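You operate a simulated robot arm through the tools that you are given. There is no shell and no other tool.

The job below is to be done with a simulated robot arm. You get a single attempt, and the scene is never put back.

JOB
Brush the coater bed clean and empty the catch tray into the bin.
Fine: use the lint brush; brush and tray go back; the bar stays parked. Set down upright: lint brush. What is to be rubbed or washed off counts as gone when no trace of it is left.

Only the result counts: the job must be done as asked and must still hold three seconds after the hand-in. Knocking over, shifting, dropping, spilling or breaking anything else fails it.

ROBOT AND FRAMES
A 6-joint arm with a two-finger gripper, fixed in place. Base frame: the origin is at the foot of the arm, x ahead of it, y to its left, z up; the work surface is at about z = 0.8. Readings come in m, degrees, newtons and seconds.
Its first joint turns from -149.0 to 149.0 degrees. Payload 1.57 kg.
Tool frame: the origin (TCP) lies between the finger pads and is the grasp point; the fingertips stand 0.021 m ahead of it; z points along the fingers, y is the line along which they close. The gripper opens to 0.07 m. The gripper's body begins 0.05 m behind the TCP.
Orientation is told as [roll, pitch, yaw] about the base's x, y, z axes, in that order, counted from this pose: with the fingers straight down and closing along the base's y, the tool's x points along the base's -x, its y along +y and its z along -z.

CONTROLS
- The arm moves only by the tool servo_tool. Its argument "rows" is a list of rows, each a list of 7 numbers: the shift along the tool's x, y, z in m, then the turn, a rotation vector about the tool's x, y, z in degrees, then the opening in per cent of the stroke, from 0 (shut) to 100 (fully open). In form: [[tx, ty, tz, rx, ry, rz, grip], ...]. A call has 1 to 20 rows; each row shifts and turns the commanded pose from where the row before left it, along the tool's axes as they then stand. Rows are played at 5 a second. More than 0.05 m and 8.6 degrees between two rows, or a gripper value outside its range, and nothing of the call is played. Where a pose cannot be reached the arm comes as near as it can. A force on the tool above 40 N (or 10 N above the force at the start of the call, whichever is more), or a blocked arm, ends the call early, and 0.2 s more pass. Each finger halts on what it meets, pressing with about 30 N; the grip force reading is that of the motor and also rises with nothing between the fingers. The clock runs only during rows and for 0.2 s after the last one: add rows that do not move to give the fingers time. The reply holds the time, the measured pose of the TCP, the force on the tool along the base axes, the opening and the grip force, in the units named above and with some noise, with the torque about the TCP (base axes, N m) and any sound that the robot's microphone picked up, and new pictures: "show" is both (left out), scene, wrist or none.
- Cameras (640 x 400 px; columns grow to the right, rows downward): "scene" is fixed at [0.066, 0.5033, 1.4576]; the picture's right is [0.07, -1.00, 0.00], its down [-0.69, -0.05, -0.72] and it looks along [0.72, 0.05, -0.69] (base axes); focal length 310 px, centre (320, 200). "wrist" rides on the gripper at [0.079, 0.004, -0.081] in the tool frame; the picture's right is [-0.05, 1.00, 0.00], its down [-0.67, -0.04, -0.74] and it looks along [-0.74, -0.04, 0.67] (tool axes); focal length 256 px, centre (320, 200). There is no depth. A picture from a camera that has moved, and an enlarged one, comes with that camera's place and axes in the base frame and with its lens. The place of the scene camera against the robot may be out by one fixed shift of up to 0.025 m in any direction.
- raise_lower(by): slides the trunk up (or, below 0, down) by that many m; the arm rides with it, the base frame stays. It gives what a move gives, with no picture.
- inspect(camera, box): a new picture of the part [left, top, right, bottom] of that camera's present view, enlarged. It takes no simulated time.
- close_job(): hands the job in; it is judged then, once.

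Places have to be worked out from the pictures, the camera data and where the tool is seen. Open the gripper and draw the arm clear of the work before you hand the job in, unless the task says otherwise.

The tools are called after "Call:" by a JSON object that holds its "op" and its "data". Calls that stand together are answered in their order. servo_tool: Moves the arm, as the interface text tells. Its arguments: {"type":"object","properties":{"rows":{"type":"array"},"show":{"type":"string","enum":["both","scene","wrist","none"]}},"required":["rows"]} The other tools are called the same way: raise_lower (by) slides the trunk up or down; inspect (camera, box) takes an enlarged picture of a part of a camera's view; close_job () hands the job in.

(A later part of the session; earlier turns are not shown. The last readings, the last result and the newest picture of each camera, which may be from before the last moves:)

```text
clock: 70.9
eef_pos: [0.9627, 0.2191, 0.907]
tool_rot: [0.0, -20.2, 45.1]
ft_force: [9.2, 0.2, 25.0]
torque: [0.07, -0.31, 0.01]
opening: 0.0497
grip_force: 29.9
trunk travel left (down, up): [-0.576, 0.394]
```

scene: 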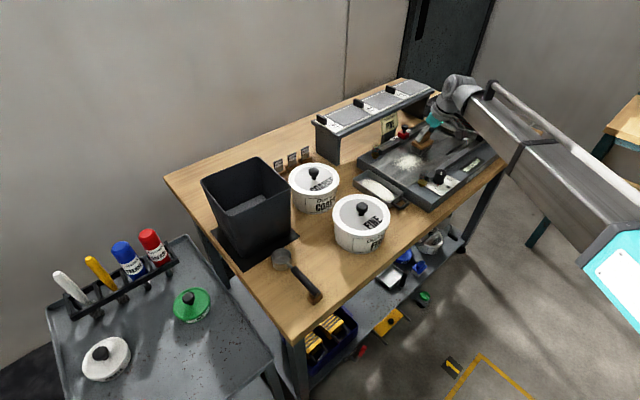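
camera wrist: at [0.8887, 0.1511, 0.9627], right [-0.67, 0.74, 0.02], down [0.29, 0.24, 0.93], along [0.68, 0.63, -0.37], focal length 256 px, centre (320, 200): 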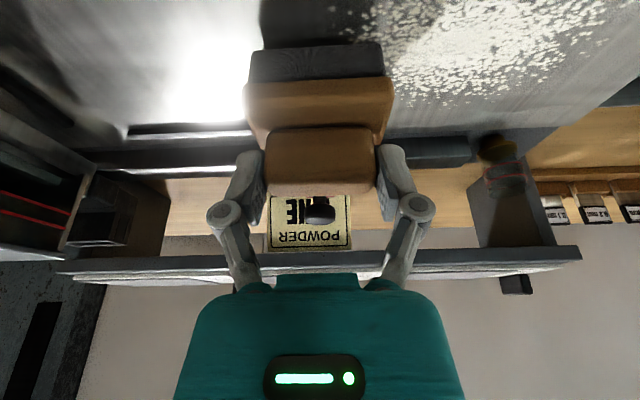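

About 10 N per mm; I ease off 1 mm and do the first stroke along the bed toward the tray.

Call:
{"op": "raise_lower", "data": {"by": 0.001}}

Call:
{"op": "servo_tool", "data": {"rows": [[0, 0.012, 0, 0, 0, 0, 0], [0, 0.012, 0, 0, 0, 0, 0], [0, 0.012, 0, 0, 0, 0, 0], [0, 0.012, 0, 0, 0, 0, 0], [0, 0.012, 0, 0, 0, 0, 0], [0, 0, 0, 0, 0, 0, 0]], "show": "both"}}

Call:
{"op": "inspect", "data": {"camera": "scene", "box": [360, 80, 520, 200]}}

```text
clock: 71.4
eef_pos: [0.9621, 0.2202, 0.9074]
tool_rot: [-0.2, -19.9, 45.1]
ft_force: [6.3, 1.4, 16.3]
torque: [0.11, -0.45, 0.0]
opening: 0.0494
grip_force: 30.4
trunk travel left (down, up): [-0.577, 0.393]
```

```text
clock: 72.8
eef_pos: [0.9207, 0.2615, 0.9067]
tool_rot: [0.1, -20.0, 45.1]
ft_force: [1.4, -2.2, 10.7]
torque: [-0.09, -0.01, -0.03]
opening: 0.0494
grip_force: 30.0
trunk travel left (down, up): [-0.577, 0.393]
camera wrist: at [0.8454, 0.1925, 0.9557], right [-0.67, 0.74, 0.02], down [0.29, 0.24, 0.93], along [0.68, 0.63, -0.37], focal length 256 px, centre (320, 200)
```

scene: 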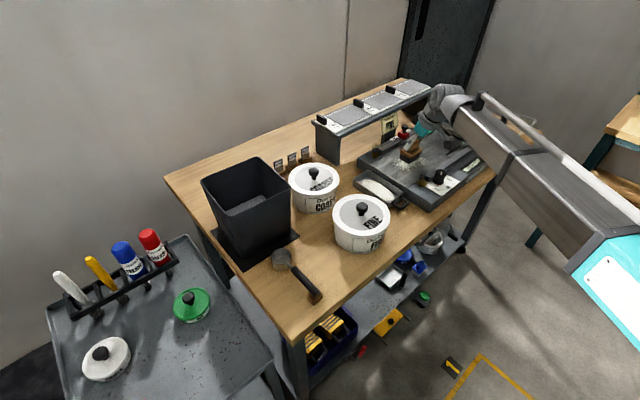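
wrist: 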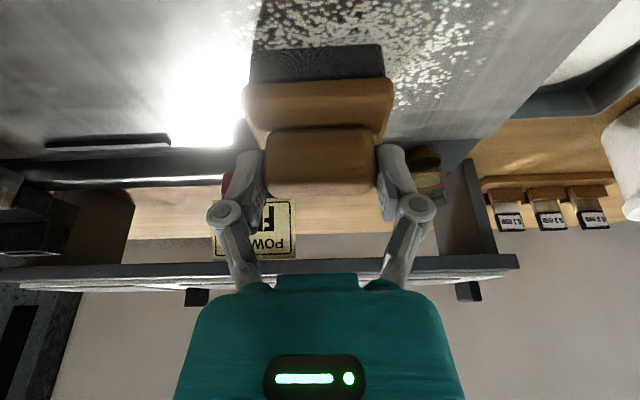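

```text
3.33 times, centred on (440, 140) of scene
camera zoom: at [0.066, 0.5033, 1.4576], right [0.07, -1.0, 0.0], down [-0.69, -0.05, -0.72], along [0.72, 0.05, -0.69], focal length 1035 px, centre (-80, 400)
```

zoom: 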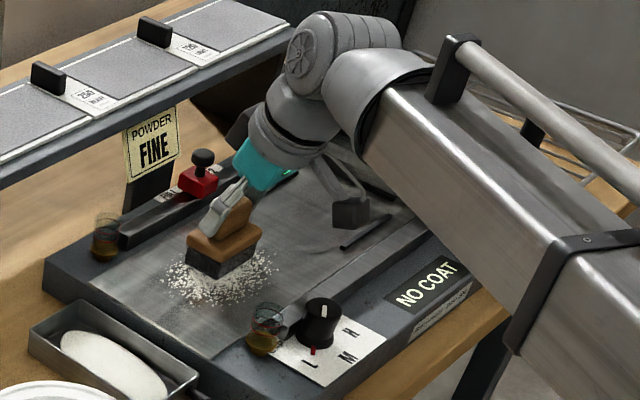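

The brush is clearing the powder. I continue this stroke to the front part of the bed.

Call:
{"op": "servo_tool", "data": {"rows": [[0, 0.0127, 0, 0, 0, 0, 0], [0, 0.0127, 0, 0, 0, 0, 0], [0, 0.0127, 0, 0, 0, 0, 0], [0, 0.0127, 0, 0, 0, 0, 0], [0, 0.0127, 0, 0, 0, 0, 0], [0, 0.0127, 0, 0, 0, 0, 0], [0, 0, 0, 0, 0, 0, 0]], "show": "both"}}

Call:
{"op": "inspect", "data": {"camera": "scene", "box": [345, 110, 465, 200]}}

```text
clock: 74.4
eef_pos: [0.8672, 0.3153, 0.906]
tool_rot: [-0.1, -20.1, 45.1]
ft_force: [0.9, -2.9, 11.0]
torque: [-0.02, -0.04, -0.03]
opening: 0.0495
grip_force: 29.7
trunk travel left (down, up): [-0.577, 0.393]
camera wrist: at [0.7919, 0.2464, 0.9556], right [-0.67, 0.74, 0.02], down [0.29, 0.24, 0.93], along [0.68, 0.63, -0.37], focal length 256 px, centre (320, 200)
```

scene: 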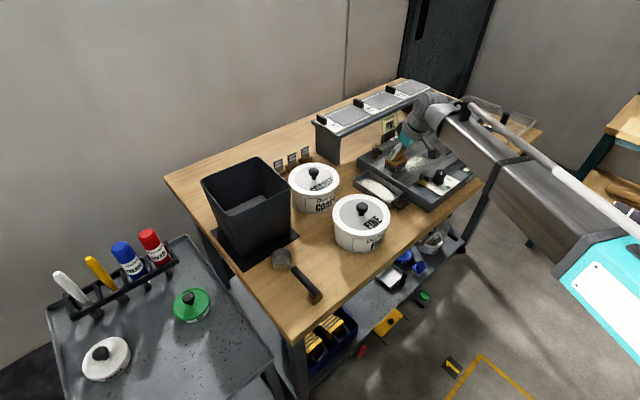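
wrist: 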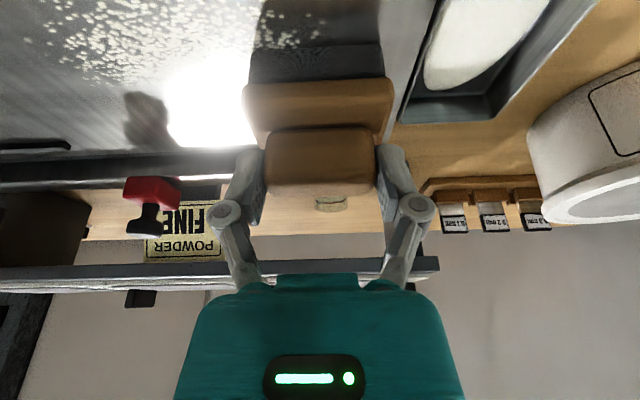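

```text
4.44 times, centred on (405, 155) of scene
camera zoom: at [0.066, 0.5033, 1.4576], right [0.07, -1.0, 0.0], down [-0.69, -0.05, -0.72], along [0.72, 0.05, -0.69], focal length 1380 px, centre (-58, 400)
```

zoom: 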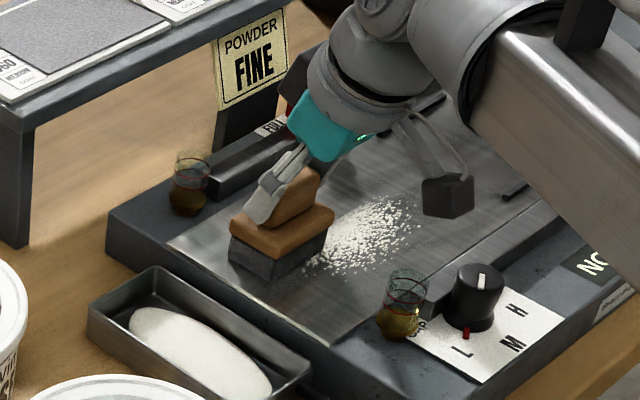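

The swept strip looks clean; a strip remains on the near (right) side. I shift 25 mm to the right and stroke back, then check.

Call:
{"op": "servo_tool", "data": {"rows": [[0.0118, 0, -0.0043, 0, 0, 0, 0], [0.0118, 0, -0.0043, 0, 0, 0, 0], [0, -0.0135, 0, 0, 0, 0, 0], [0, -0.0135, 0, 0, 0, 0, 0], [0, -0.0135, 0, 0, 0, 0, 0], [0, -0.0135, 0, 0, 0, 0, 0], [0, -0.0135, 0, 0, 0, 0, 0], [0, -0.0135, 0, 0, 0, 0, 0], [0, -0.0135, 0, 0, 0, 0, 0], [0, -0.0135, 0, 0, 0, 0, 0], [0, -0.0135, 0, 0, 0, 0, 0], [0, -0.0135, 0, 0, 0, 0, 0], [0, 0, 0, 0, 0, 0, 0]], "show": "both"}}

Call:
{"op": "inspect", "data": {"camera": "scene", "box": [345, 110, 465, 200]}}

```text
clock: 77.2
eef_pos: [0.9428, 0.2038, 0.9064]
tool_rot: [0.0, -20.1, 45.1]
ft_force: [-0.5, 1.0, 8.2]
torque: [0.03, 0.03, 0.07]
opening: 0.0495
grip_force: 29.4
trunk travel left (down, up): [-0.577, 0.393]
camera wrist: at [0.8683, 0.1338, 0.9556], right [-0.67, 0.74, 0.02], down [0.29, 0.24, 0.93], along [0.68, 0.63, -0.37], focal length 256 px, centre (320, 200)
```

scene: 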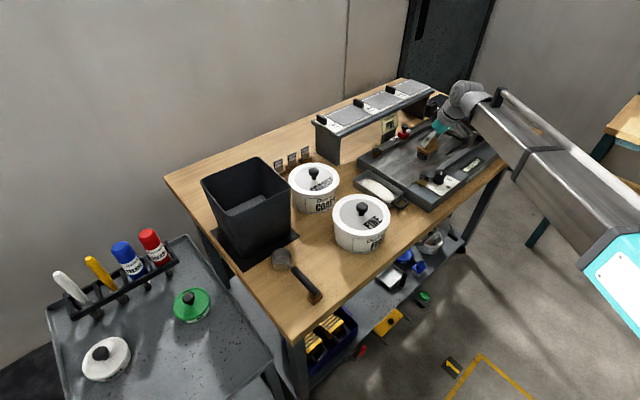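
wrist: 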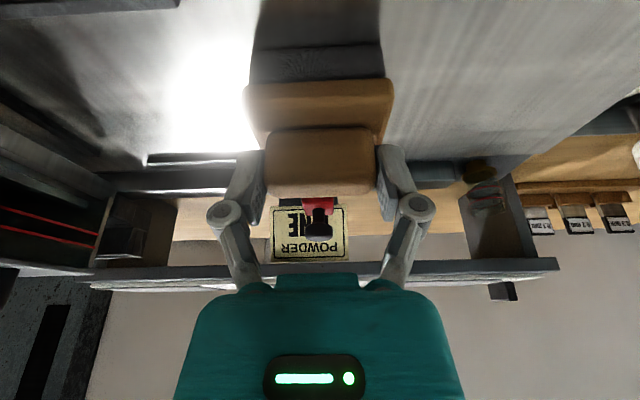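

```text
4.44 times, centred on (405, 155) of scene
camera zoom: at [0.066, 0.5033, 1.4576], right [0.07, -1.0, 0.0], down [-0.69, -0.05, -0.72], along [0.72, 0.05, -0.69], focal length 1380 px, centre (-58, 400)
```

zoom: 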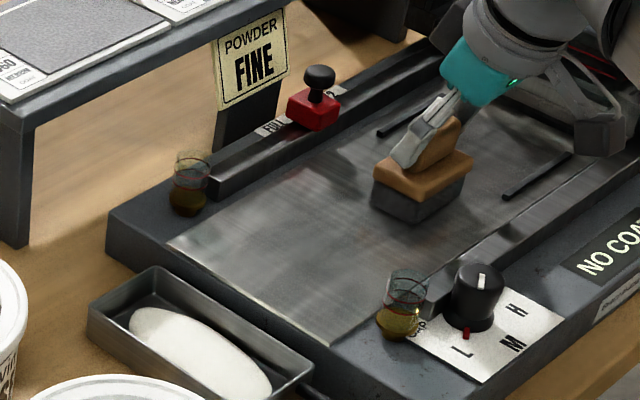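

The visible powder is gone. I add passes on both outer strips so no trace remains.

Call:
{"op": "servo_tool", "data": {"rows": [[0.0103, 0, -0.0038, 0, 0, 0, 0], [0.0103, 0, -0.0038, 0, 0, 0, 0], [0, 0.0135, 0, 0, 0, 0, 0], [0, 0.0135, 0, 0, 0, 0, 0], [0, 0.0135, 0, 0, 0, 0, 0], [0, 0.0135, 0, 0, 0, 0, 0], [0, 0.0135, 0, 0, 0, 0, 0], [0, 0.0135, 0, 0, 0, 0, 0], [0, 0.0135, 0, 0, 0, 0, 0], [0, 0.0135, 0, 0, 0, 0, 0], [0, 0.0135, 0, 0, 0, 0, 0], [0, 0.0135, 0, 0, 0, 0, 0], [0, 0, 0, 0, 0, 0, 0]], "show": "both"}}

Call:
{"op": "inspect", "data": {"camera": "scene", "box": [345, 110, 465, 200]}}

Call:
{"op": "inspect", "data": {"camera": "wrist", "box": [100, 0, 460, 180]}}

```text
clock: 80.0
eef_pos: [0.8322, 0.2829, 0.9065]
tool_rot: [0.0, -20.0, 45.2]
ft_force: [0.6, -1.9, 7.9]
torque: [-0.05, 0.01, -0.03]
opening: 0.0494
grip_force: 30.2
trunk travel left (down, up): [-0.577, 0.393]
camera wrist: at [0.7572, 0.2131, 0.9555], right [-0.67, 0.74, 0.02], down [0.29, 0.24, 0.93], along [0.68, 0.63, -0.37], focal length 256 px, centre (320, 200)
```

scene: 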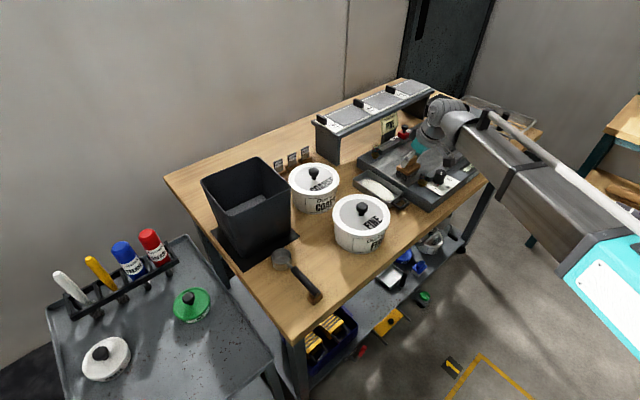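
wrist: 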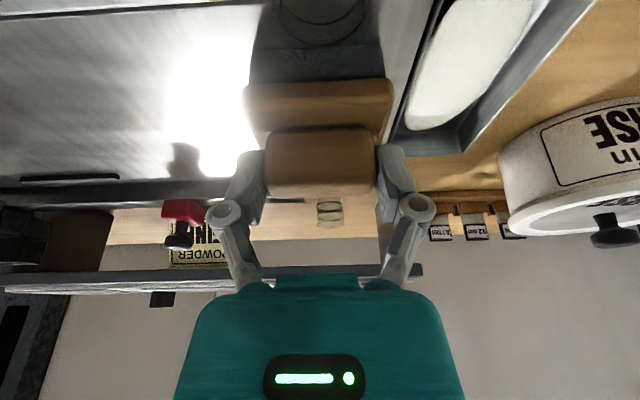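

```text
4.44 times, centred on (405, 155) of scene
camera zoom: at [0.066, 0.5033, 1.4576], right [0.07, -1.0, 0.0], down [-0.69, -0.05, -0.72], along [0.72, 0.05, -0.69], focal length 1380 px, centre (-58, 400)
```

zoom: 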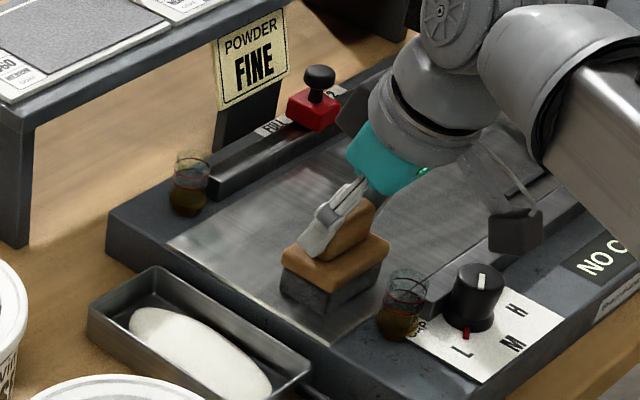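

```text
1.78 times, centred on (280, 90) of wrist
camera zoom: at [0.7572, 0.2131, 0.9555], right [-0.67, 0.74, 0.02], down [0.29, 0.24, 0.93], along [0.68, 0.63, -0.37], focal length 455 px, centre (391, 396)
```

zoom: 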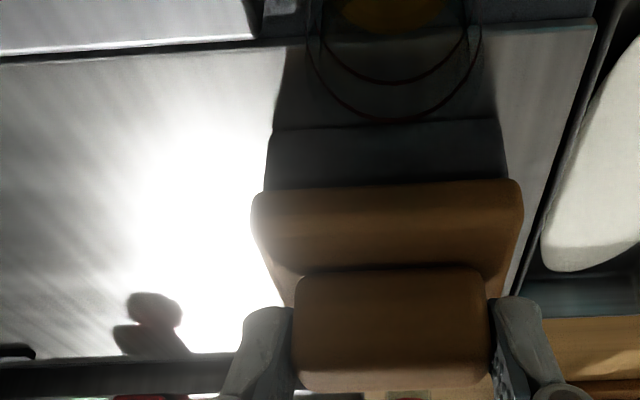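

Clear. Now the far (left) strip: shift 67 mm across and stroke back.

Call:
{"op": "servo_tool", "data": {"rows": [[-0.0126, 0, 0.0046, 0, 0, 0, 0], [-0.0126, 0, 0.0046, 0, 0, 0, 0], [-0.0126, 0, 0.0046, 0, 0, 0, 0], [-0.0126, 0, 0.0046, 0, 0, 0, 0], [-0.0126, 0, 0.0046, 0, 0, 0, 0], [0, -0.0135, 0, 0, 0, 0, 0], [0, -0.0135, 0, 0, 0, 0, 0], [0, -0.0135, 0, 0, 0, 0, 0], [0, -0.0135, 0, 0, 0, 0, 0], [0, -0.0135, 0, 0, 0, 0, 0], [0, -0.0135, 0, 0, 0, 0, 0], [0, -0.0135, 0, 0, 0, 0, 0], [0, -0.0135, 0, 0, 0, 0, 0], [0, -0.0135, 0, 0, 0, 0, 0], [0, -0.0135, 0, 0, 0, 0, 0], [0, 0, 0, 0, 0, 0, 0]], "show": "both"}}

Call:
{"op": "inspect", "data": {"camera": "scene", "box": [345, 110, 465, 200]}}

```text
clock: 83.4
eef_pos: [0.9761, 0.2339, 0.9069]
tool_rot: [0.0, -20.0, 45.2]
ft_force: [0.0, -0.4, 6.0]
torque: [0.05, -0.03, 0.0]
opening: 0.0494
grip_force: 29.9
trunk travel left (down, up): [-0.577, 0.393]
camera wrist: at [0.9007, 0.1644, 0.9553], right [-0.67, 0.74, 0.02], down [0.29, 0.24, 0.93], along [0.68, 0.63, -0.37], focal length 256 px, centre (320, 200)
```

scene: 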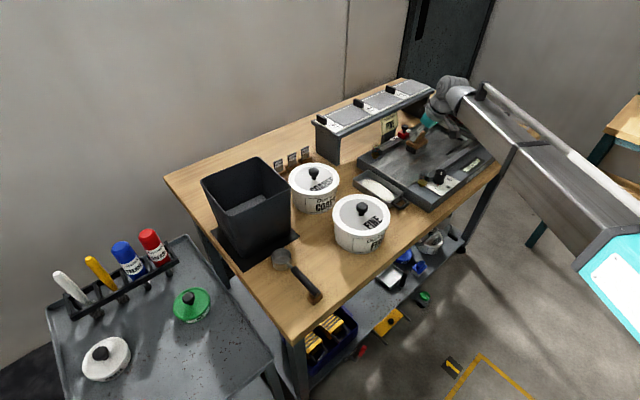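
wrist: 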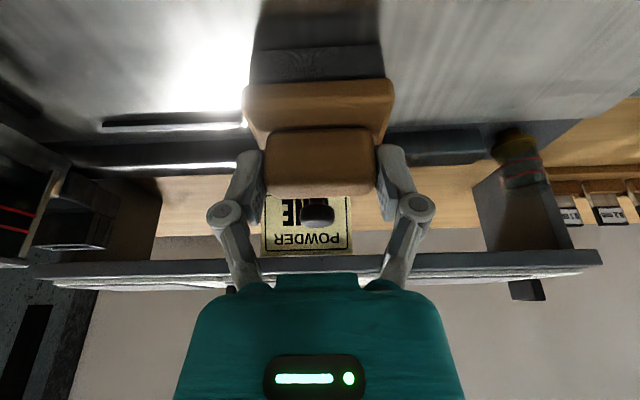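

```text
4.44 times, centred on (405, 155) of scene
camera zoom: at [0.066, 0.5033, 1.4576], right [0.07, -1.0, 0.0], down [-0.69, -0.05, -0.72], along [0.72, 0.05, -0.69], focal length 1380 px, centre (-58, 400)
```

zoom: 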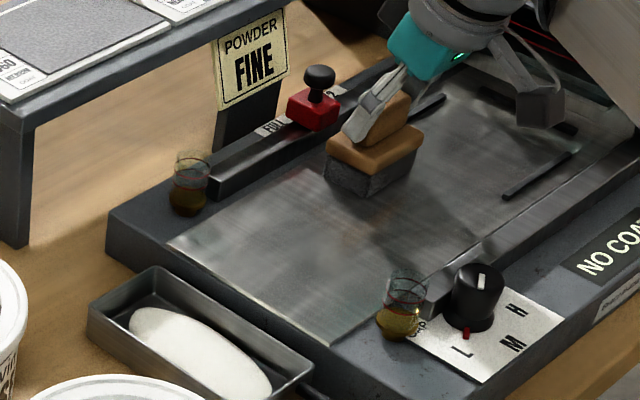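

Bed looks clean; one more overlapping pass over the middle to remove any faint trace.

Call:
{"op": "servo_tool", "data": {"rows": [[0.0094, 0, -0.0034, 0, 0, 0, 0], [0.0094, 0, -0.0034, 0, 0, 0, 0], [0, 0.017, 0, 0, 0, 0, 0], [0, 0.017, 0, 0, 0, 0, 0], [0, 0.017, 0, 0, 0, 0, 0], [0, 0.017, 0, 0, 0, 0, 0], [0, 0.017, 0, 0, 0, 0, 0], [0, 0.017, 0, 0, 0, 0, 0], [0, 0.017, 0, 0, 0, 0, 0], [0, 0.017, 0, 0, 0, 0, 0], [0.0118, 0, -0.0043, 0, 0, 0, 0], [0.0118, 0, -0.0043, 0, 0, 0, 0], [0, -0.017, 0, 0, 0, 0, 0], [0, -0.017, 0, 0, 0, 0, 0], [0, -0.017, 0, 0, 0, 0, 0], [0, -0.017, 0, 0, 0, 0, 0], [0, -0.017, 0, 0, 0, 0, 0], [0, -0.017, 0, 0, 0, 0, 0], [0, -0.017, 0, 0, 0, 0, 0], [0, -0.017, 0, 0, 0, 0, 0]], "show": "none"}}

Call:
{"op": "raise_lower", "data": {"by": 0.235}}

Call:
{"op": "servo_tool", "data": {"rows": [[0, 0, 0, 0, 0, 0, 0]], "show": "both"}}

Call:
{"op": "inspect", "data": {"camera": "scene", "box": [345, 110, 465, 200]}}

```text
clock: 87.6
eef_pos: [0.9439, 0.2019, 0.9076]
tool_rot: [0.0, -20.0, 45.1]
ft_force: [-0.2, 0.1, 5.0]
torque: [0.01, 0.05, 0.02]
opening: 0.0496
grip_force: 29.7
trunk travel left (down, up): [-0.577, 0.393]
```

```text
clock: 90.0
eef_pos: [0.9443, 0.2022, 1.1404]
tool_rot: [0.0, -19.9, 45.1]
ft_force: [0.9, 0.7, -0.4]
torque: [-0.03, -0.02, -0.02]
opening: 0.0494
grip_force: 30.1
trunk travel left (down, up): [-0.812, 0.158]
```

```text
clock: 90.5
eef_pos: [0.9449, 0.2025, 1.1397]
tool_rot: [-0.1, -20.1, 45.1]
ft_force: [-0.5, -0.3, -1.3]
torque: [-0.04, 0.0, 0.02]
opening: 0.0496
grip_force: 29.7
trunk travel left (down, up): [-0.812, 0.158]
camera wrist: at [0.8688, 0.133, 1.1897], right [-0.67, 0.74, 0.02], down [0.29, 0.24, 0.93], along [0.68, 0.63, -0.37], focal length 256 px, centre (320, 200)
```

scene: 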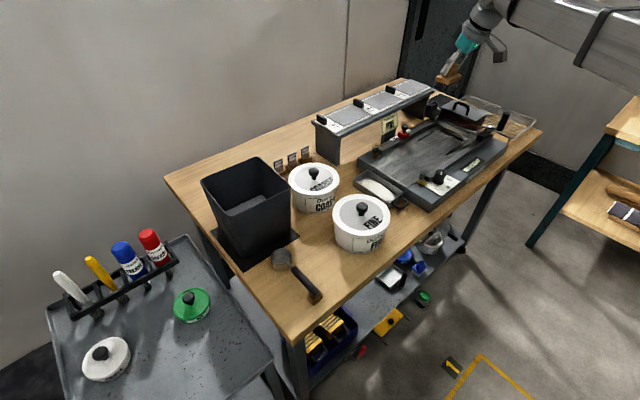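
wrist: 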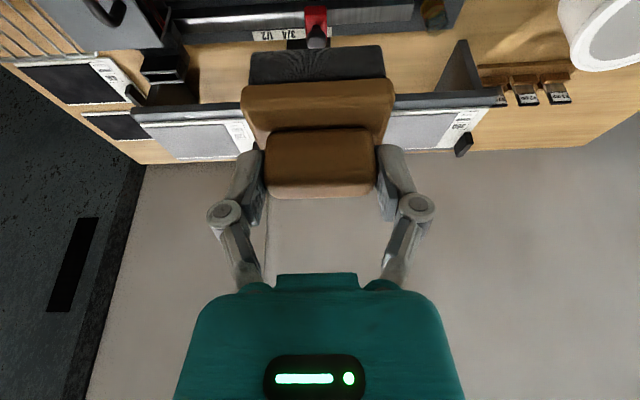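

```text
4.44 times, centred on (405, 155) of scene
camera zoom: at [0.066, 0.5033, 1.4576], right [0.07, -1.0, 0.0], down [-0.69, -0.05, -0.72], along [0.72, 0.05, -0.69], focal length 1380 px, centre (-58, 400)
```

zoom: 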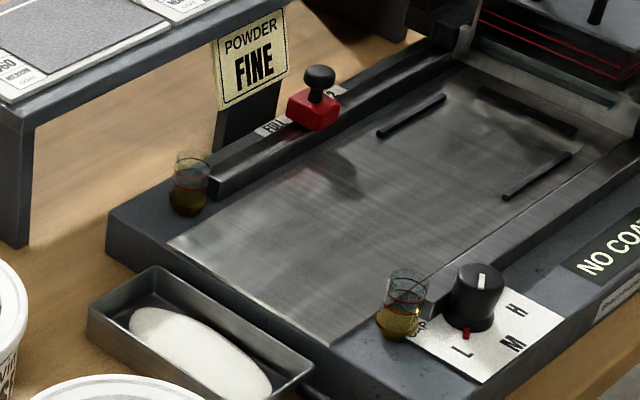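

The bed is clean all over. Now I carry the brush back to the trolley by the same route.

Call:
{"op": "servo_tool", "data": {"rows": [[0.023, 0.0329, -0.0084, 0, 0, 0, 0], [0.023, 0.0329, -0.0084, 0, 0, 0, 0], [0.023, 0.0329, -0.0084, 0, 0, 0, 0], [0.023, 0.0329, -0.0084, 0, 0, 0, 0], [0.023, 0.0329, -0.0084, 0, 0, 0, 0], [0.023, 0.0329, -0.0084, 0, 0, 0, 0], [0.023, 0.0329, -0.0084, 0, 0, 0, 0], [0.023, 0.0329, -0.0084, 0, 0, 0, 0], [0.0018, 0.0469, -0.0007, 0, 0, 0, 0], [0.0018, 0.0469, -0.0007, 0, 0, 0, 0], [0.0018, 0.0469, -0.0007, 0, 0, 0, 0], [0.0018, 0.0469, -0.0007, 0, 0, 0, 0], [0.0018, 0.0469, -0.0007, 0, 0, 0, 0], [0.0018, 0.0469, -0.0007, 0, 0, 0, 0], [0.0018, 0.0469, -0.0007, 0, 0, 0, 0], [0.0018, 0.0469, -0.0007, 0, 0, 0, 0], [0.0018, 0.0469, -0.0007, 0, 0, 0, 0], [0.0018, 0.0469, -0.0007, 0, 0, 0, 0], [0.0018, 0.0469, -0.0007, 0, 0, 0, 0], [0, 0, 0, 0, 0, 0, 0]], "show": "none"}}

```text
clock: 94.7
eef_pos: [0.2366, 0.6015, 1.1417]
tool_rot: [0.1, -20.0, 45.1]
ft_force: [-0.7, -0.2, -0.9]
torque: [0.03, 0.02, 0.02]
opening: 0.0495
grip_force: 29.8
out of reach, approached as far as the arm can: row 7, 10
trunk travel left (down, up): [-0.812, 0.158]
```

Now over to the brush's original spot; then I compare the position with the recorded grasp pose (0.2828, 0.7267).

Call:
{"op": "servo_tool", "data": {"rows": [[-0.038, 0.0186, 0.0138, 0, 0, 0, 0], [-0.038, 0.0186, 0.0138, 0, 0, 0, 0], [-0.038, 0.0186, 0.0138, 0, 0, 0, 0], [0, 0, 0, 0, 0, 0, 0]], "show": "none"}}

Call:
{"op": "raise_lower", "data": {"by": -0.289}}

Call:
{"op": "servo_tool", "data": {"rows": [[0, 0, 0, 0, 0, 0, 0]], "show": "wrist"}}

Call:
{"op": "servo_tool", "data": {"rows": [[0, 0, 0, 0, 0, 0, 0]], "show": "none"}}

Call:
{"op": "servo_tool", "data": {"rows": [[0, 0, 0, 0, 0, 0, 0]], "show": "none"}}

```text
clock: 95.7
eef_pos: [0.2818, 0.7258, 1.1412]
tool_rot: [0.0, -20.0, 45.1]
ft_force: [-0.2, 0.3, -1.0]
torque: [-0.02, 0.01, 0.02]
opening: 0.0493
grip_force: 29.5
trunk travel left (down, up): [-0.812, 0.158]
```

```text
clock: 98.6
eef_pos: [0.2827, 0.7262, 0.8522]
tool_rot: [0.0, -20.0, 45.1]
ft_force: [0.1, -0.1, -1.3]
torque: [0.01, -0.04, 0.01]
opening: 0.0496
grip_force: 29.7
trunk travel left (down, up): [-0.523, 0.447]
```

```text
clock: 99.0
eef_pos: [0.282, 0.7255, 0.8525]
tool_rot: [-0.1, -19.9, 45.0]
ft_force: [0.1, 0.7, -2.7]
torque: [-0.03, 0.01, 0.0]
opening: 0.0495
grip_force: 30.2
trunk travel left (down, up): [-0.523, 0.447]
camera wrist: at [0.2074, 0.6565, 0.9009], right [-0.67, 0.74, 0.02], down [0.29, 0.24, 0.93], along [0.68, 0.63, -0.37], focal length 256 px, centre (320, 200)
```

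wrist: 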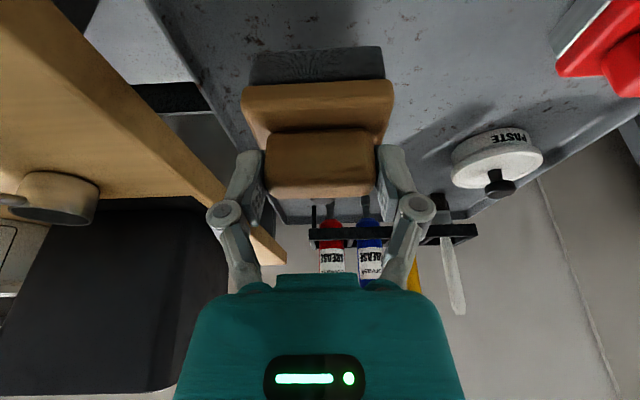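

```text
clock: 99.4
eef_pos: [0.2813, 0.7254, 0.852]
tool_rot: [0.0, -20.1, 45.0]
ft_force: [0.1, -0.5, -0.9]
torque: [-0.02, 0.01, 0.01]
opening: 0.0494
grip_force: 29.7
trunk travel left (down, up): [-0.523, 0.447]
```

```text
clock: 99.8
eef_pos: [0.282, 0.7254, 0.8535]
tool_rot: [-0.1, -20.0, 45.1]
ft_force: [0.0, 0.2, -0.5]
torque: [-0.04, 0.03, 0.02]
opening: 0.0495
grip_force: 29.8
trunk travel left (down, up): [-0.523, 0.447]
```

Position matches the recorded one within 1.5 mm; I correct that and lower in steps to set the brush down.

Call:
{"op": "servo_tool", "data": {"rows": [[-0.0012, 0.0007, 0.0004, 0, 0, 0, 0], [0, 0, 0, 0, 0, 0, 0]], "show": "none"}}

Call:
{"op": "raise_lower", "data": {"by": -0.045}}

Call:
{"op": "raise_lower", "data": {"by": -0.003}}

Call:
{"op": "raise_lower", "data": {"by": -0.001}}

```text
clock: 100.4
eef_pos: [0.2817, 0.7279, 0.8527]
tool_rot: [0.0, -20.0, 45.2]
ft_force: [-0.3, 0.2, -0.1]
torque: [0.04, -0.01, -0.03]
opening: 0.0495
grip_force: 30.1
trunk travel left (down, up): [-0.523, 0.447]
```

```text
clock: 101.2
eef_pos: [0.282, 0.728, 0.8084]
tool_rot: [0.0, -20.1, 45.0]
ft_force: [0.4, -0.3, -1.0]
torque: [0.02, -0.02, 0.0]
opening: 0.0494
grip_force: 29.9
trunk travel left (down, up): [-0.478, 0.492]
```

```text
clock: 101.8
eef_pos: [0.283, 0.7262, 0.8042]
tool_rot: [0.0, -20.0, 45.1]
ft_force: [-0.6, -0.2, -1.6]
torque: [-0.02, -0.01, 0.0]
opening: 0.0493
grip_force: 30.4
trunk travel left (down, up): [-0.475, 0.495]
```

```text
clock: 102.3
eef_pos: [0.2833, 0.7273, 0.8047]
tool_rot: [0.0, -19.9, 45.2]
ft_force: [-0.5, 0.5, -1.0]
torque: [-0.01, -0.01, 0.03]
opening: 0.0491
grip_force: 30.2
trunk travel left (down, up): [-0.474, 0.496]
```

One or two more millimetres until it touches.

Call:
{"op": "raise_lower", "data": {"by": -0.001}}

Call:
{"op": "servo_tool", "data": {"rows": [[0, 0, 0, 0, 0, 0, 0]], "show": "none"}}

```text
clock: 102.8
eef_pos: [0.2823, 0.7277, 0.8014]
tool_rot: [-0.1, -20.0, 45.1]
ft_force: [0.6, 0.0, -1.8]
torque: [-0.01, 0.0, 0.0]
opening: 0.0495
grip_force: 30.4
trunk travel left (down, up): [-0.473, 0.497]
```

```text
clock: 103.2
eef_pos: [0.2834, 0.7266, 0.802]
tool_rot: [0.0, -20.0, 45.1]
ft_force: [-0.3, 1.0, -0.7]
torque: [-0.01, -0.01, -0.02]
opening: 0.0495
grip_force: 29.8
trunk travel left (down, up): [-0.473, 0.497]
```

Call:
{"op": "raise_lower", "data": {"by": -0.001}}

Call:
{"op": "servo_tool", "data": {"rows": [[0, 0, 0, 0, 0, 0, 0]], "show": "wrist"}}

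```text
clock: 103.7
eef_pos: [0.2829, 0.7266, 0.8024]
tool_rot: [-0.1, -20.1, 45.1]
ft_force: [-0.3, 1.9, 7.0]
torque: [-0.03, -0.04, 0.01]
opening: 0.0495
grip_force: 30.2
trunk travel left (down, up): [-0.472, 0.498]
```

```text
clock: 104.1
eef_pos: [0.2833, 0.7263, 0.8028]
tool_rot: [0.0, -20.1, 45.1]
ft_force: [0.7, 2.9, 8.3]
torque: [0.08, -0.05, -0.01]
opening: 0.0494
grip_force: 30.1
trunk travel left (down, up): [-0.472, 0.498]
camera wrist: at [0.2078, 0.658, 0.8503], right [-0.67, 0.74, 0.02], down [0.29, 0.24, 0.93], along [0.68, 0.63, -0.37], focal length 256 px, centre (320, 200)
```

wrist: 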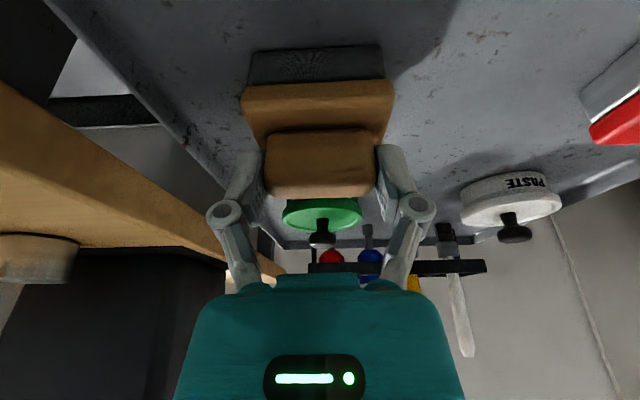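

The brush touches down at its original spot. I ease off slightly and open the gripper.

Call:
{"op": "raise_lower", "data": {"by": 0.0005}}

Call:
{"op": "servo_tool", "data": {"rows": [[0, 0, 0, 0, 0, 0, 72], [0, 0, 0, 0, 0, 0, 80], [0, 0, 0, 0, 0, 0, 90], [0, 0, 0, 0, 0, 0, 100], [0, 0, 0, 0, 0, 0, 100], [0, 0, 0, 0, 0, 0, 100]], "show": "wrist"}}

Call:
{"op": "raise_lower", "data": {"by": 0.06}}

Call:
{"op": "servo_tool", "data": {"rows": [[0, 0, 0, 0, 0, 0, 100]], "show": "wrist"}}

```text
clock: 104.6
eef_pos: [0.2827, 0.7273, 0.8014]
tool_rot: [0.0, -19.9, 45.1]
ft_force: [-0.7, 1.0, 2.5]
torque: [0.12, -0.11, 0.02]
opening: 0.0494
grip_force: 30.0
trunk travel left (down, up): [-0.472, 0.498]
```

```text
clock: 106.0
eef_pos: [0.2827, 0.7265, 0.8023]
tool_rot: [0.1, -20.0, 45.2]
ft_force: [-0.3, -1.1, -0.2]
torque: [0.03, -0.01, -0.04]
opening: 0.0703
grip_force: 0.0
trunk travel left (down, up): [-0.472, 0.498]
camera wrist: at [0.2079, 0.6582, 0.8504], right [-0.67, 0.74, 0.02], down [0.29, 0.24, 0.93], along [0.68, 0.63, -0.37], focal length 256 px, centre (320, 200)
```

wrist: 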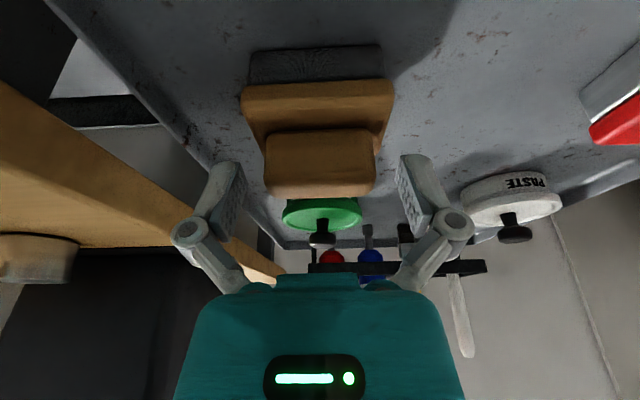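

```text
clock: 107.0
eef_pos: [0.2825, 0.7271, 0.862]
tool_rot: [0.1, -20.0, 45.1]
ft_force: [0.5, -0.2, 0.5]
torque: [0.02, 0.0, 0.02]
opening: 0.07
grip_force: 0.0
trunk travel left (down, up): [-0.532, 0.438]
```

```text
clock: 107.4
eef_pos: [0.2832, 0.7268, 0.8619]
tool_rot: [0.0, -20.0, 45.1]
ft_force: [0.0, -0.2, -0.2]
torque: [0.0, -0.01, 0.02]
opening: 0.0702
grip_force: 0.0
trunk travel left (down, up): [-0.532, 0.438]
camera wrist: at [0.2079, 0.6581, 0.9104], right [-0.67, 0.74, 0.02], down [0.29, 0.24, 0.93], along [0.68, 0.63, -0.37], focal length 256 px, centre (320, 200)
```

wrist: 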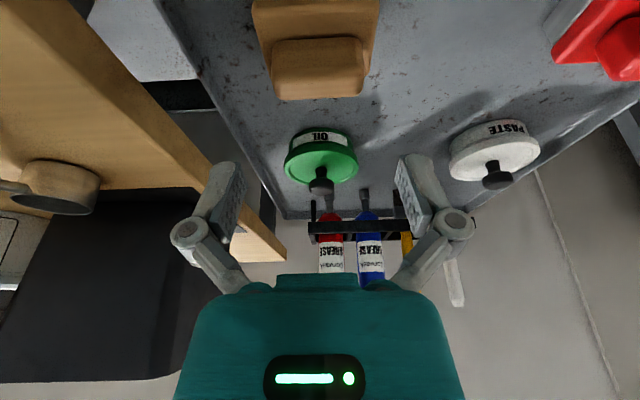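

The brush is back upright in its place. Now the tray: I raise the arm, swing to the front of the coater and level the tool for a close look at the tray and its handle.

Call:
{"op": "raise_lower", "data": {"by": 0.28}}

Call:
{"op": "servo_tool", "data": {"rows": [[0.0376, -0.0197, -0.0137, 0, 0, 0, 100], [0.0376, -0.0197, -0.0137, 0, 0, 0, 100], [0.0376, -0.0197, -0.0137, 0, 0, 0, 100], [-0.0018, -0.0469, 0.0007, 0, 0, 0, 100], [-0.0018, -0.0469, 0.0007, 0, 0, 0, 100], [-0.0018, -0.0469, 0.0007, 0, 0, 0, 100], [-0.0018, -0.0469, 0.0007, 0, 0, 0, 100], [-0.0018, -0.0469, 0.0007, 0, 0, 0, 100], [-0.0018, -0.0469, 0.0007, 0, 0, 0, 100], [-0.0018, -0.0469, 0.0007, 0, 0, 0, 100], [-0.0018, -0.0469, 0.0007, 0, 0, 0, 100], [-0.0018, -0.0469, 0.0007, 0, 0, 0, 100], [-0.0018, -0.0469, 0.0007, 0, 0, 0, 100], [-0.0018, -0.0469, 0.0007, 0, 0, 0, 100], [0, 0, 0, 0, 7, 0, 100], [0, 0, 0, 0, 7, 0, 100], [0, 0, 0, 0, 6, 0, 100], [-0.044, -0.019, 0, 0, 0, 0, 100], [0, 0, 0, 0, 0, 0, 100]], "show": "both"}}

```text
clock: 110.2
eef_pos: [0.2836, 0.7278, 1.1424]
tool_rot: [0.0, -19.9, 45.1]
ft_force: [-0.6, -0.3, 0.0]
torque: [0.01, 0.0, 0.0]
opening: 0.0701
grip_force: 0.1
trunk travel left (down, up): [-0.812, 0.158]
```

```text
clock: 114.2
eef_pos: [0.6635, 0.2679, 1.1311]
tool_rot: [0.0, 0.1, 45.0]
ft_force: [0.3, 0.1, -0.5]
torque: [0.0, 0.0, -0.01]
opening: 0.0698
grip_force: 0.1
out of reach, approached as far as the arm can: row 2, 10, 15, 16, 18
trunk travel left (down, up): [-0.812, 0.158]
camera wrist: at [0.6044, 0.215, 1.2113], right [-0.67, 0.74, 0.0], down [0.5, 0.45, 0.74], along [0.55, 0.5, -0.67], focal length 256 px, centre (320, 200)
```

scene: 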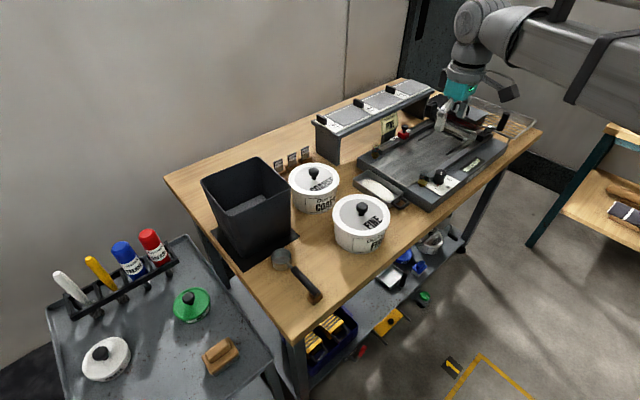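
wrist: 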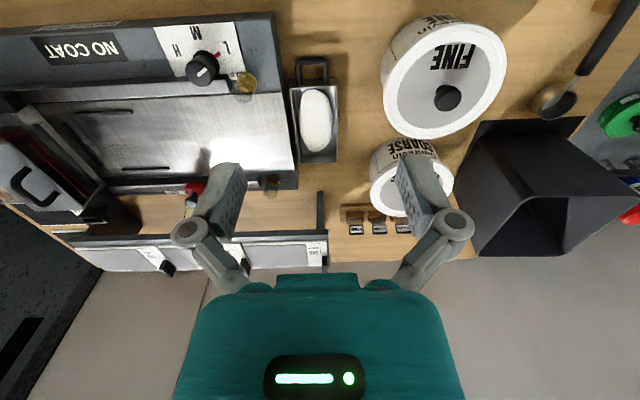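

Great overview. I inspect the tray and handle closely, and verify the brush in the scene view.

Call:
{"op": "inspect", "data": {"camera": "wrist", "box": [270, 40, 360, 180]}}

Call:
{"op": "inspect", "data": {"camera": "scene", "box": [180, 320, 280, 390]}}

Call:
{"op": "inspect", "data": {"camera": "scene", "box": [345, 155, 425, 220]}}

Call:
{"op": "inspect", "data": {"camera": "wrist", "box": [430, 90, 640, 270]}}

```text
2.86 times, centred on (315, 110) of wrist
camera zoom: at [0.6044, 0.215, 1.2113], right [-0.67, 0.74, 0.0], down [0.5, 0.45, 0.74], along [0.55, 0.5, -0.67], focal length 731 px, centre (334, 457)
```

zoom: 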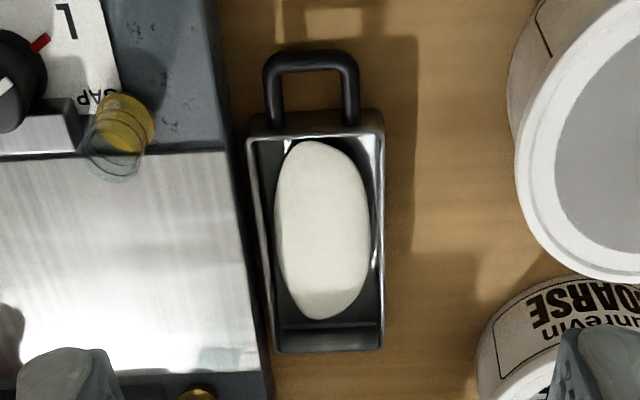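

```text
5.71 times, centred on (230, 355) of scene
camera zoom: at [0.066, 0.5033, 1.4576], right [0.07, -1.0, 0.0], down [-0.69, -0.05, -0.72], along [0.72, 0.05, -0.69], focal length 1774 px, centre (834, -686)
```

zoom: 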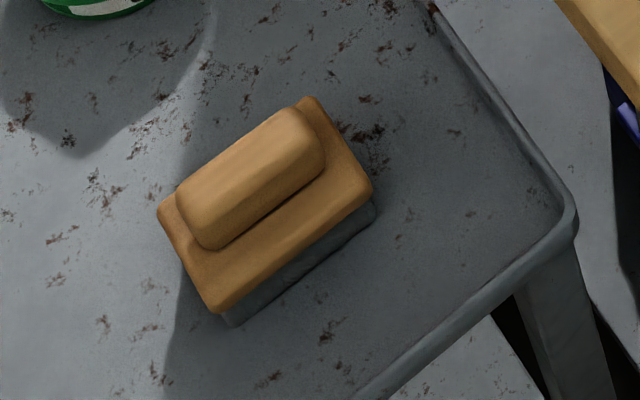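

```text
6.15 times, centred on (385, 188) of scene
camera zoom: at [0.066, 0.5033, 1.4576], right [0.07, -1.0, 0.0], down [-0.69, -0.05, -0.72], along [0.72, 0.05, -0.69], focal length 1911 px, centre (-80, 277)
```

zoom: 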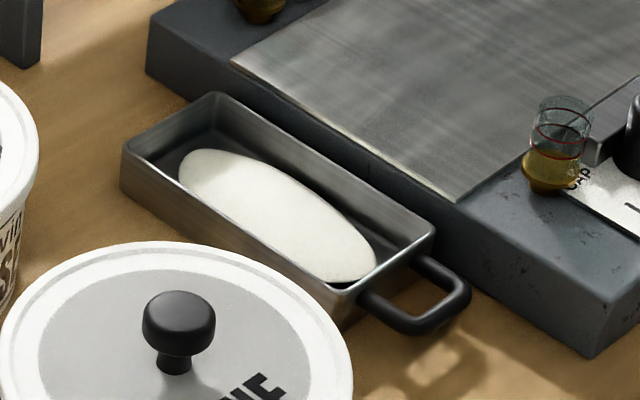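

```text
2.22 times, centred on (535, 180) of wrist
camera zoom: at [0.6044, 0.215, 1.2113], right [-0.67, 0.74, 0.0], down [0.5, 0.45, 0.74], along [0.55, 0.5, -0.67], focal length 569 px, centre (-158, 244)
```

zoom: 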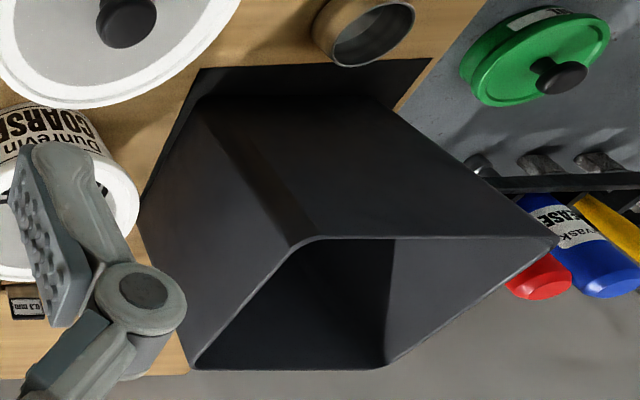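

The brush sits exactly where it was. The tray is 70×142 mm (rim z≈0.835) with a 48 mm wide horizontal D-handle at its near end. Before choosing a grasp I test the wrist's tilt range in free air.

Call:
{"op": "raise_lower", "data": {"by": 0.1}}

Call:
{"op": "servo_tool", "data": {"rows": [[0, 0, 0, 8, 0, 0, 100], [0, 0, 0, 8, 0, 0, 100], [0, 0, 0, 8, 0, 0, 100], [0, 0, 0, 8, 0, 0, 100], [0, 0, 0, 8, 0, 0, 100], [0, 0, 0, 8, 0, 0, 100], [0, 0, 0, 8, 0, 0, 100], [0, 0, 0, 8, 0, 0, 100], [0, 0, 0, 8, 0, 0, 100], [0, 0, 0, 8, 0, 0, 100], [0, 0, 0, 8, 0, 0, 100], [0, 0, 0, 0, 0, 0, 100]], "show": "both"}}

```text
clock: 115.5
eef_pos: [0.663, 0.2687, 1.2302]
tool_rot: [0.0, -0.1, 45.1]
ft_force: [-0.2, 0.4, -0.1]
torque: [0.0, -0.02, 0.0]
opening: 0.07
grip_force: 0.0
trunk travel left (down, up): [-0.912, 0.058]
```

```text
clock: 118.1
eef_pos: [0.6621, 0.2683, 1.4092]
tool_rot: [-87.9, 0.1, 45.1]
ft_force: [-0.2, -0.3, -0.1]
torque: [-0.01, 0.0, -0.03]
opening: 0.07
grip_force: 0.2
out of reach, approached as far as the arm can: row 2, 3, 4, 5, 6, 7, 8, 9, 10, 11
trunk travel left (down, up): [-0.912, 0.058]
camera wrist: at [0.5494, 0.27, 1.4081], right [0.01, 0.06, -1.0], down [-0.06, 1.0, 0.06], along [1.0, 0.06, 0.02], focal length 256 px, centre (320, 200)
```

scene: 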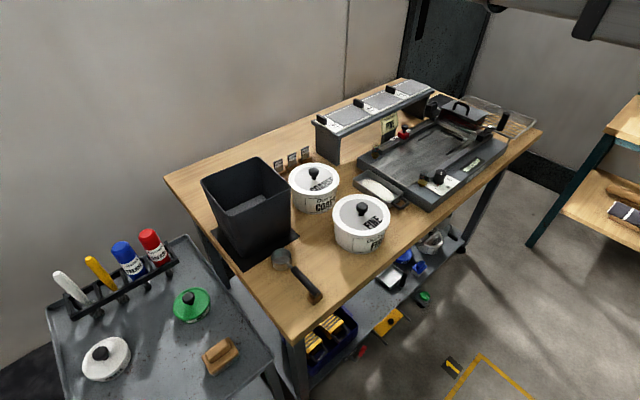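
wrist: 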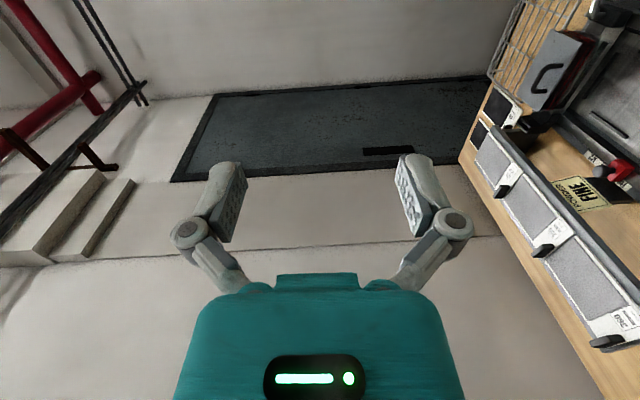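

The wrist rolled 88° without trouble. I test further, to about 130°.

Call:
{"op": "servo_tool", "data": {"rows": [[0, 0, 0, 8, 0, 0, 100], [0, 0, 0, 8, 0, 0, 100], [0, 0, 0, 8, 0, 0, 100], [0, 0, 0, 8, 0, 0, 100], [0, 0, 0, 8, 0, 0, 100], [0, 0, 0, 8, 0, 0, 100], [0, 0, 0, 0, 0, 0, 100]], "show": "none"}}

```text
clock: 119.7
eef_pos: [0.6622, 0.2694, 1.5516]
tool_rot: [-136.2, 0.1, 44.9]
ft_force: [-0.1, 0.2, -0.3]
torque: [0.0, 0.0, -0.01]
opening: 0.07
grip_force: 0.1
out of reach, approached as far as the arm can: row 1, 2, 3, 4, 5, 6
trunk travel left (down, up): [-0.912, 0.058]
```

The wrist reaches 136° one way. I return to level and test the opposite roll (the one needed to tip the tray away from a grip on its near long wall).

Call:
{"op": "servo_tool", "data": {"rows": [[0, 0, 0, -8.5, 0, 0, 100], [0, 0, 0, -8.5, 0, 0, 100], [0, 0, 0, -8.5, 0, 0, 100], [0, 0, 0, -8.5, 0, 0, 100], [0, 0, 0, -8.5, 0, 0, 100], [0, 0, 0, -8.5, 0, 0, 100], [0, 0, 0, -8.5, 0, 0, 100], [0, 0, 0, -8.5, 0, 0, 100], [0, 0, 0, -8.5, 0, 0, 100], [0, 0, 0, -8.5, 0, 0, 100], [0, 0, 0, -8.5, 0, 0, 100], [0, 0, 0, -8.5, 0, 0, 100], [0, 0, 0, -8.5, 0, 0, 100], [0, 0, 0, -8.5, 0, 0, 100], [0, 0, 0, -8.5, 0, 0, 100], [0, 0, 0, -8.5, 0, 0, 100], [0, 0, 0, 0, 0, 0, 100]], "show": "none"}}

Call:
{"op": "servo_tool", "data": {"rows": [[0, 0, 0, -8.5, 0, 0, 100], [0, 0, 0, -8.5, 0, 0, 100], [0, 0, 0, -8.5, 0, 0, 100], [0, 0, 0, -8.5, 0, 0, 100], [0, 0, 0, -8.5, 0, 0, 100], [0, 0, 0, -8.5, 0, 0, 100], [0, 0, 0, -8.5, 0, 0, 100], [0, 0, 0, -8.5, 0, 0, 100], [0, 0, 0, -8.5, 0, 0, 100], [0, 0, 0, -8.5, 0, 0, 100], [0, 0, 0, -8.5, 0, 0, 100], [0, 0, 0, -8.5, 0, 0, 100], [0, 0, 0, -8.5, 0, 0, 100], [0, 0, 0, -8.5, 0, 0, 100], [0, 0, 0, -8.5, 0, 0, 100], [0, 0, 0, 0, 0, 0, 100]], "show": "scene"}}

```text
clock: 123.3
eef_pos: [0.6627, 0.2683, 1.2315]
tool_rot: [0.1, -0.1, 45.1]
ft_force: [0.5, 0.7, -0.1]
torque: [-0.01, -0.01, -0.01]
opening: 0.0697
grip_force: 0.1
out of reach, approached as far as the arm can: row 1, 2, 3, 4, 5, 6, 7, 8, 9, 10, 11, 12, 13, 14, 15
trunk travel left (down, up): [-0.912, 0.058]
```

```text
clock: 125.0
eef_pos: [0.6579, 0.2883, 1.3207]
tool_rot: [58.9, -1.9, 44.4]
ft_force: [0.5, 3.8, -11.4]
torque: [1.25, 0.04, 0.12]
opening: 0.07
grip_force: 0.1
out of reach, approached as far as the arm can: row 2, 3, 4, 5, 6, 7, 8
trunk travel left (down, up): [-0.912, 0.058]
stopped in row 8: the force on the tool passed its limit at 90 N (the readings are from after the stop); the commanded pose is now the measured one
```

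scene: 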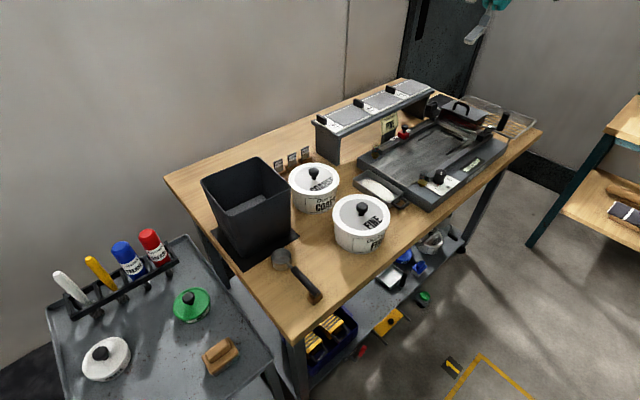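

The opposite roll made the gripper touch the arm's own link at about 59°; nothing on the bench was affected. I back out to level; only the positive roll is free in this configuration.

Call:
{"op": "servo_tool", "data": {"rows": [[0, 0, 0, 8, 0, 0, 100], [0, 0, 0, 8, 0, 0, 100], [0, 0, 0, 8, 0, 0, 100], [0, 0, 0, 8, 0, 0, 100], [0, 0, 0, 8, 0, 0, 100], [0, 0, 0, 8, 0, 0, 100], [0, 0, 0, 8, 0, 0, 100], [0, 0, 0, 2.9, 0, 0, 100], [0, 0, 0, 0, 0, 0, 100]], "show": "both"}}

```text
clock: 127.0
eef_pos: [0.6574, 0.2882, 1.2308]
tool_rot: [0.1, -1.8, 44.3]
ft_force: [0.1, -0.5, 0.0]
torque: [0.03, 0.03, 0.0]
opening: 0.07
grip_force: 0.0
out of reach, approached as far as the arm can: row 1, 2, 3, 4, 5, 6, 8
trunk travel left (down, up): [-0.912, 0.058]
camera wrist: at [0.5964, 0.2342, 1.3088], right [-0.66, 0.75, 0.0], down [0.48, 0.42, 0.77], along [0.57, 0.51, -0.64], focal length 256 px, centre (320, 200)
```

scene: 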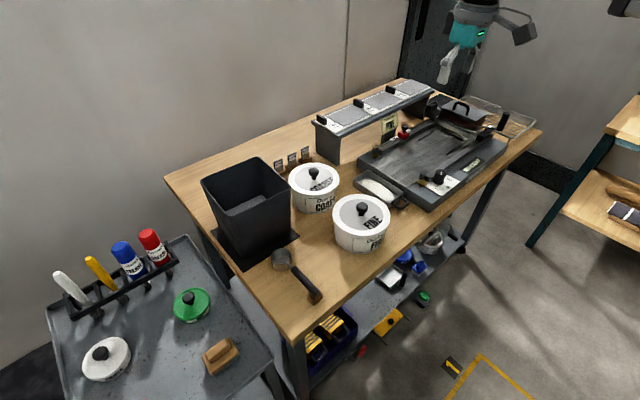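
wrist: 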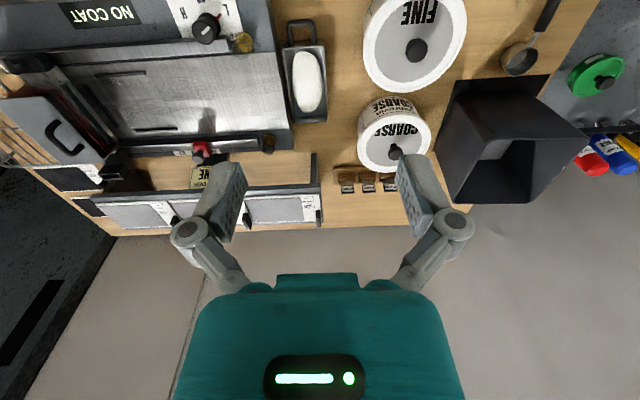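

Everything is intact. Plan: grip the tray's handle-side end wall with one finger inside the D-loop and one just inside the tray (closing across the wall), which holds it rigidly; then pour over the far end with a positive roll above the bin. I level the tool, turn to yaw −45 and go above that wall.

Call:
{"op": "servo_tool", "data": {"rows": [[0, 0, 0, 0, 1.8, -0.7, 100], [0, 0, 0, 0, 0, 8.2, 100], [0, 0, 0, 0, 0, 8.2, 100], [0, 0, 0, 0, 0, 8.2, 100], [0, 0, 0, 0, 0, 8.2, 100], [0, 0, 0, 0, 0, 8.2, 100], [0, 0, 0, 0, 0, 8.2, 100], [0, 0, 0, 0, 0, 8.2, 100], [0, 0, 0, 0, 0, 8.2, 100], [0, 0, 0, 0, 0, 8.2, 100], [0, 0, 0, 0, 0, 8.2, 100], [0, 0, 0, 0, 0, 8, 100], [-0.016, 0.0385, 0, 0, 0, 0, 100], [-0.016, 0.0385, 0, 0, 0, 0, 100], [0, 0, 0, 0, 0, 0, 100]], "show": "both"}}

```text
clock: 130.2
eef_pos: [0.7325, 0.3218, 1.2302]
tool_rot: [-0.1, 0.2, -45.0]
ft_force: [-0.5, -0.8, 0.7]
torque: [-0.01, 0.01, 0.03]
opening: 0.0699
grip_force: 0.0
trunk travel left (down, up): [-0.912, 0.058]
camera wrist: at [0.6809, 0.3811, 1.3116], right [0.74, 0.67, 0.0], down [0.45, -0.5, 0.74], along [0.5, -0.55, -0.67], focal length 256 px, centre (320, 200)
```

scene: 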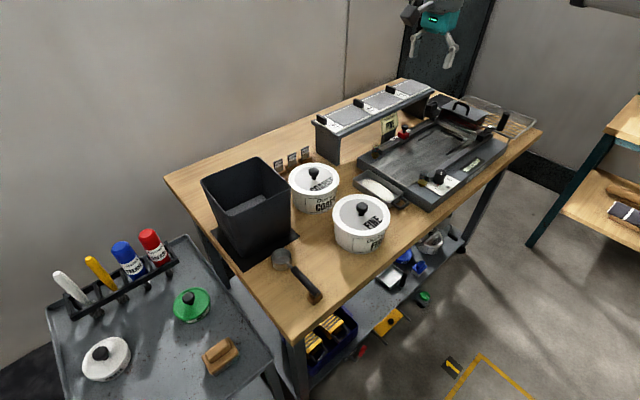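
wrist: 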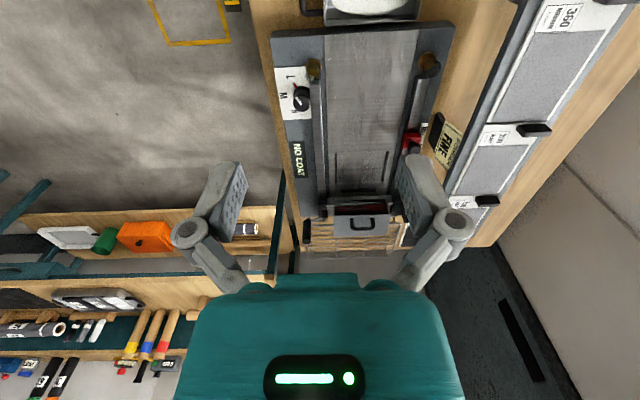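

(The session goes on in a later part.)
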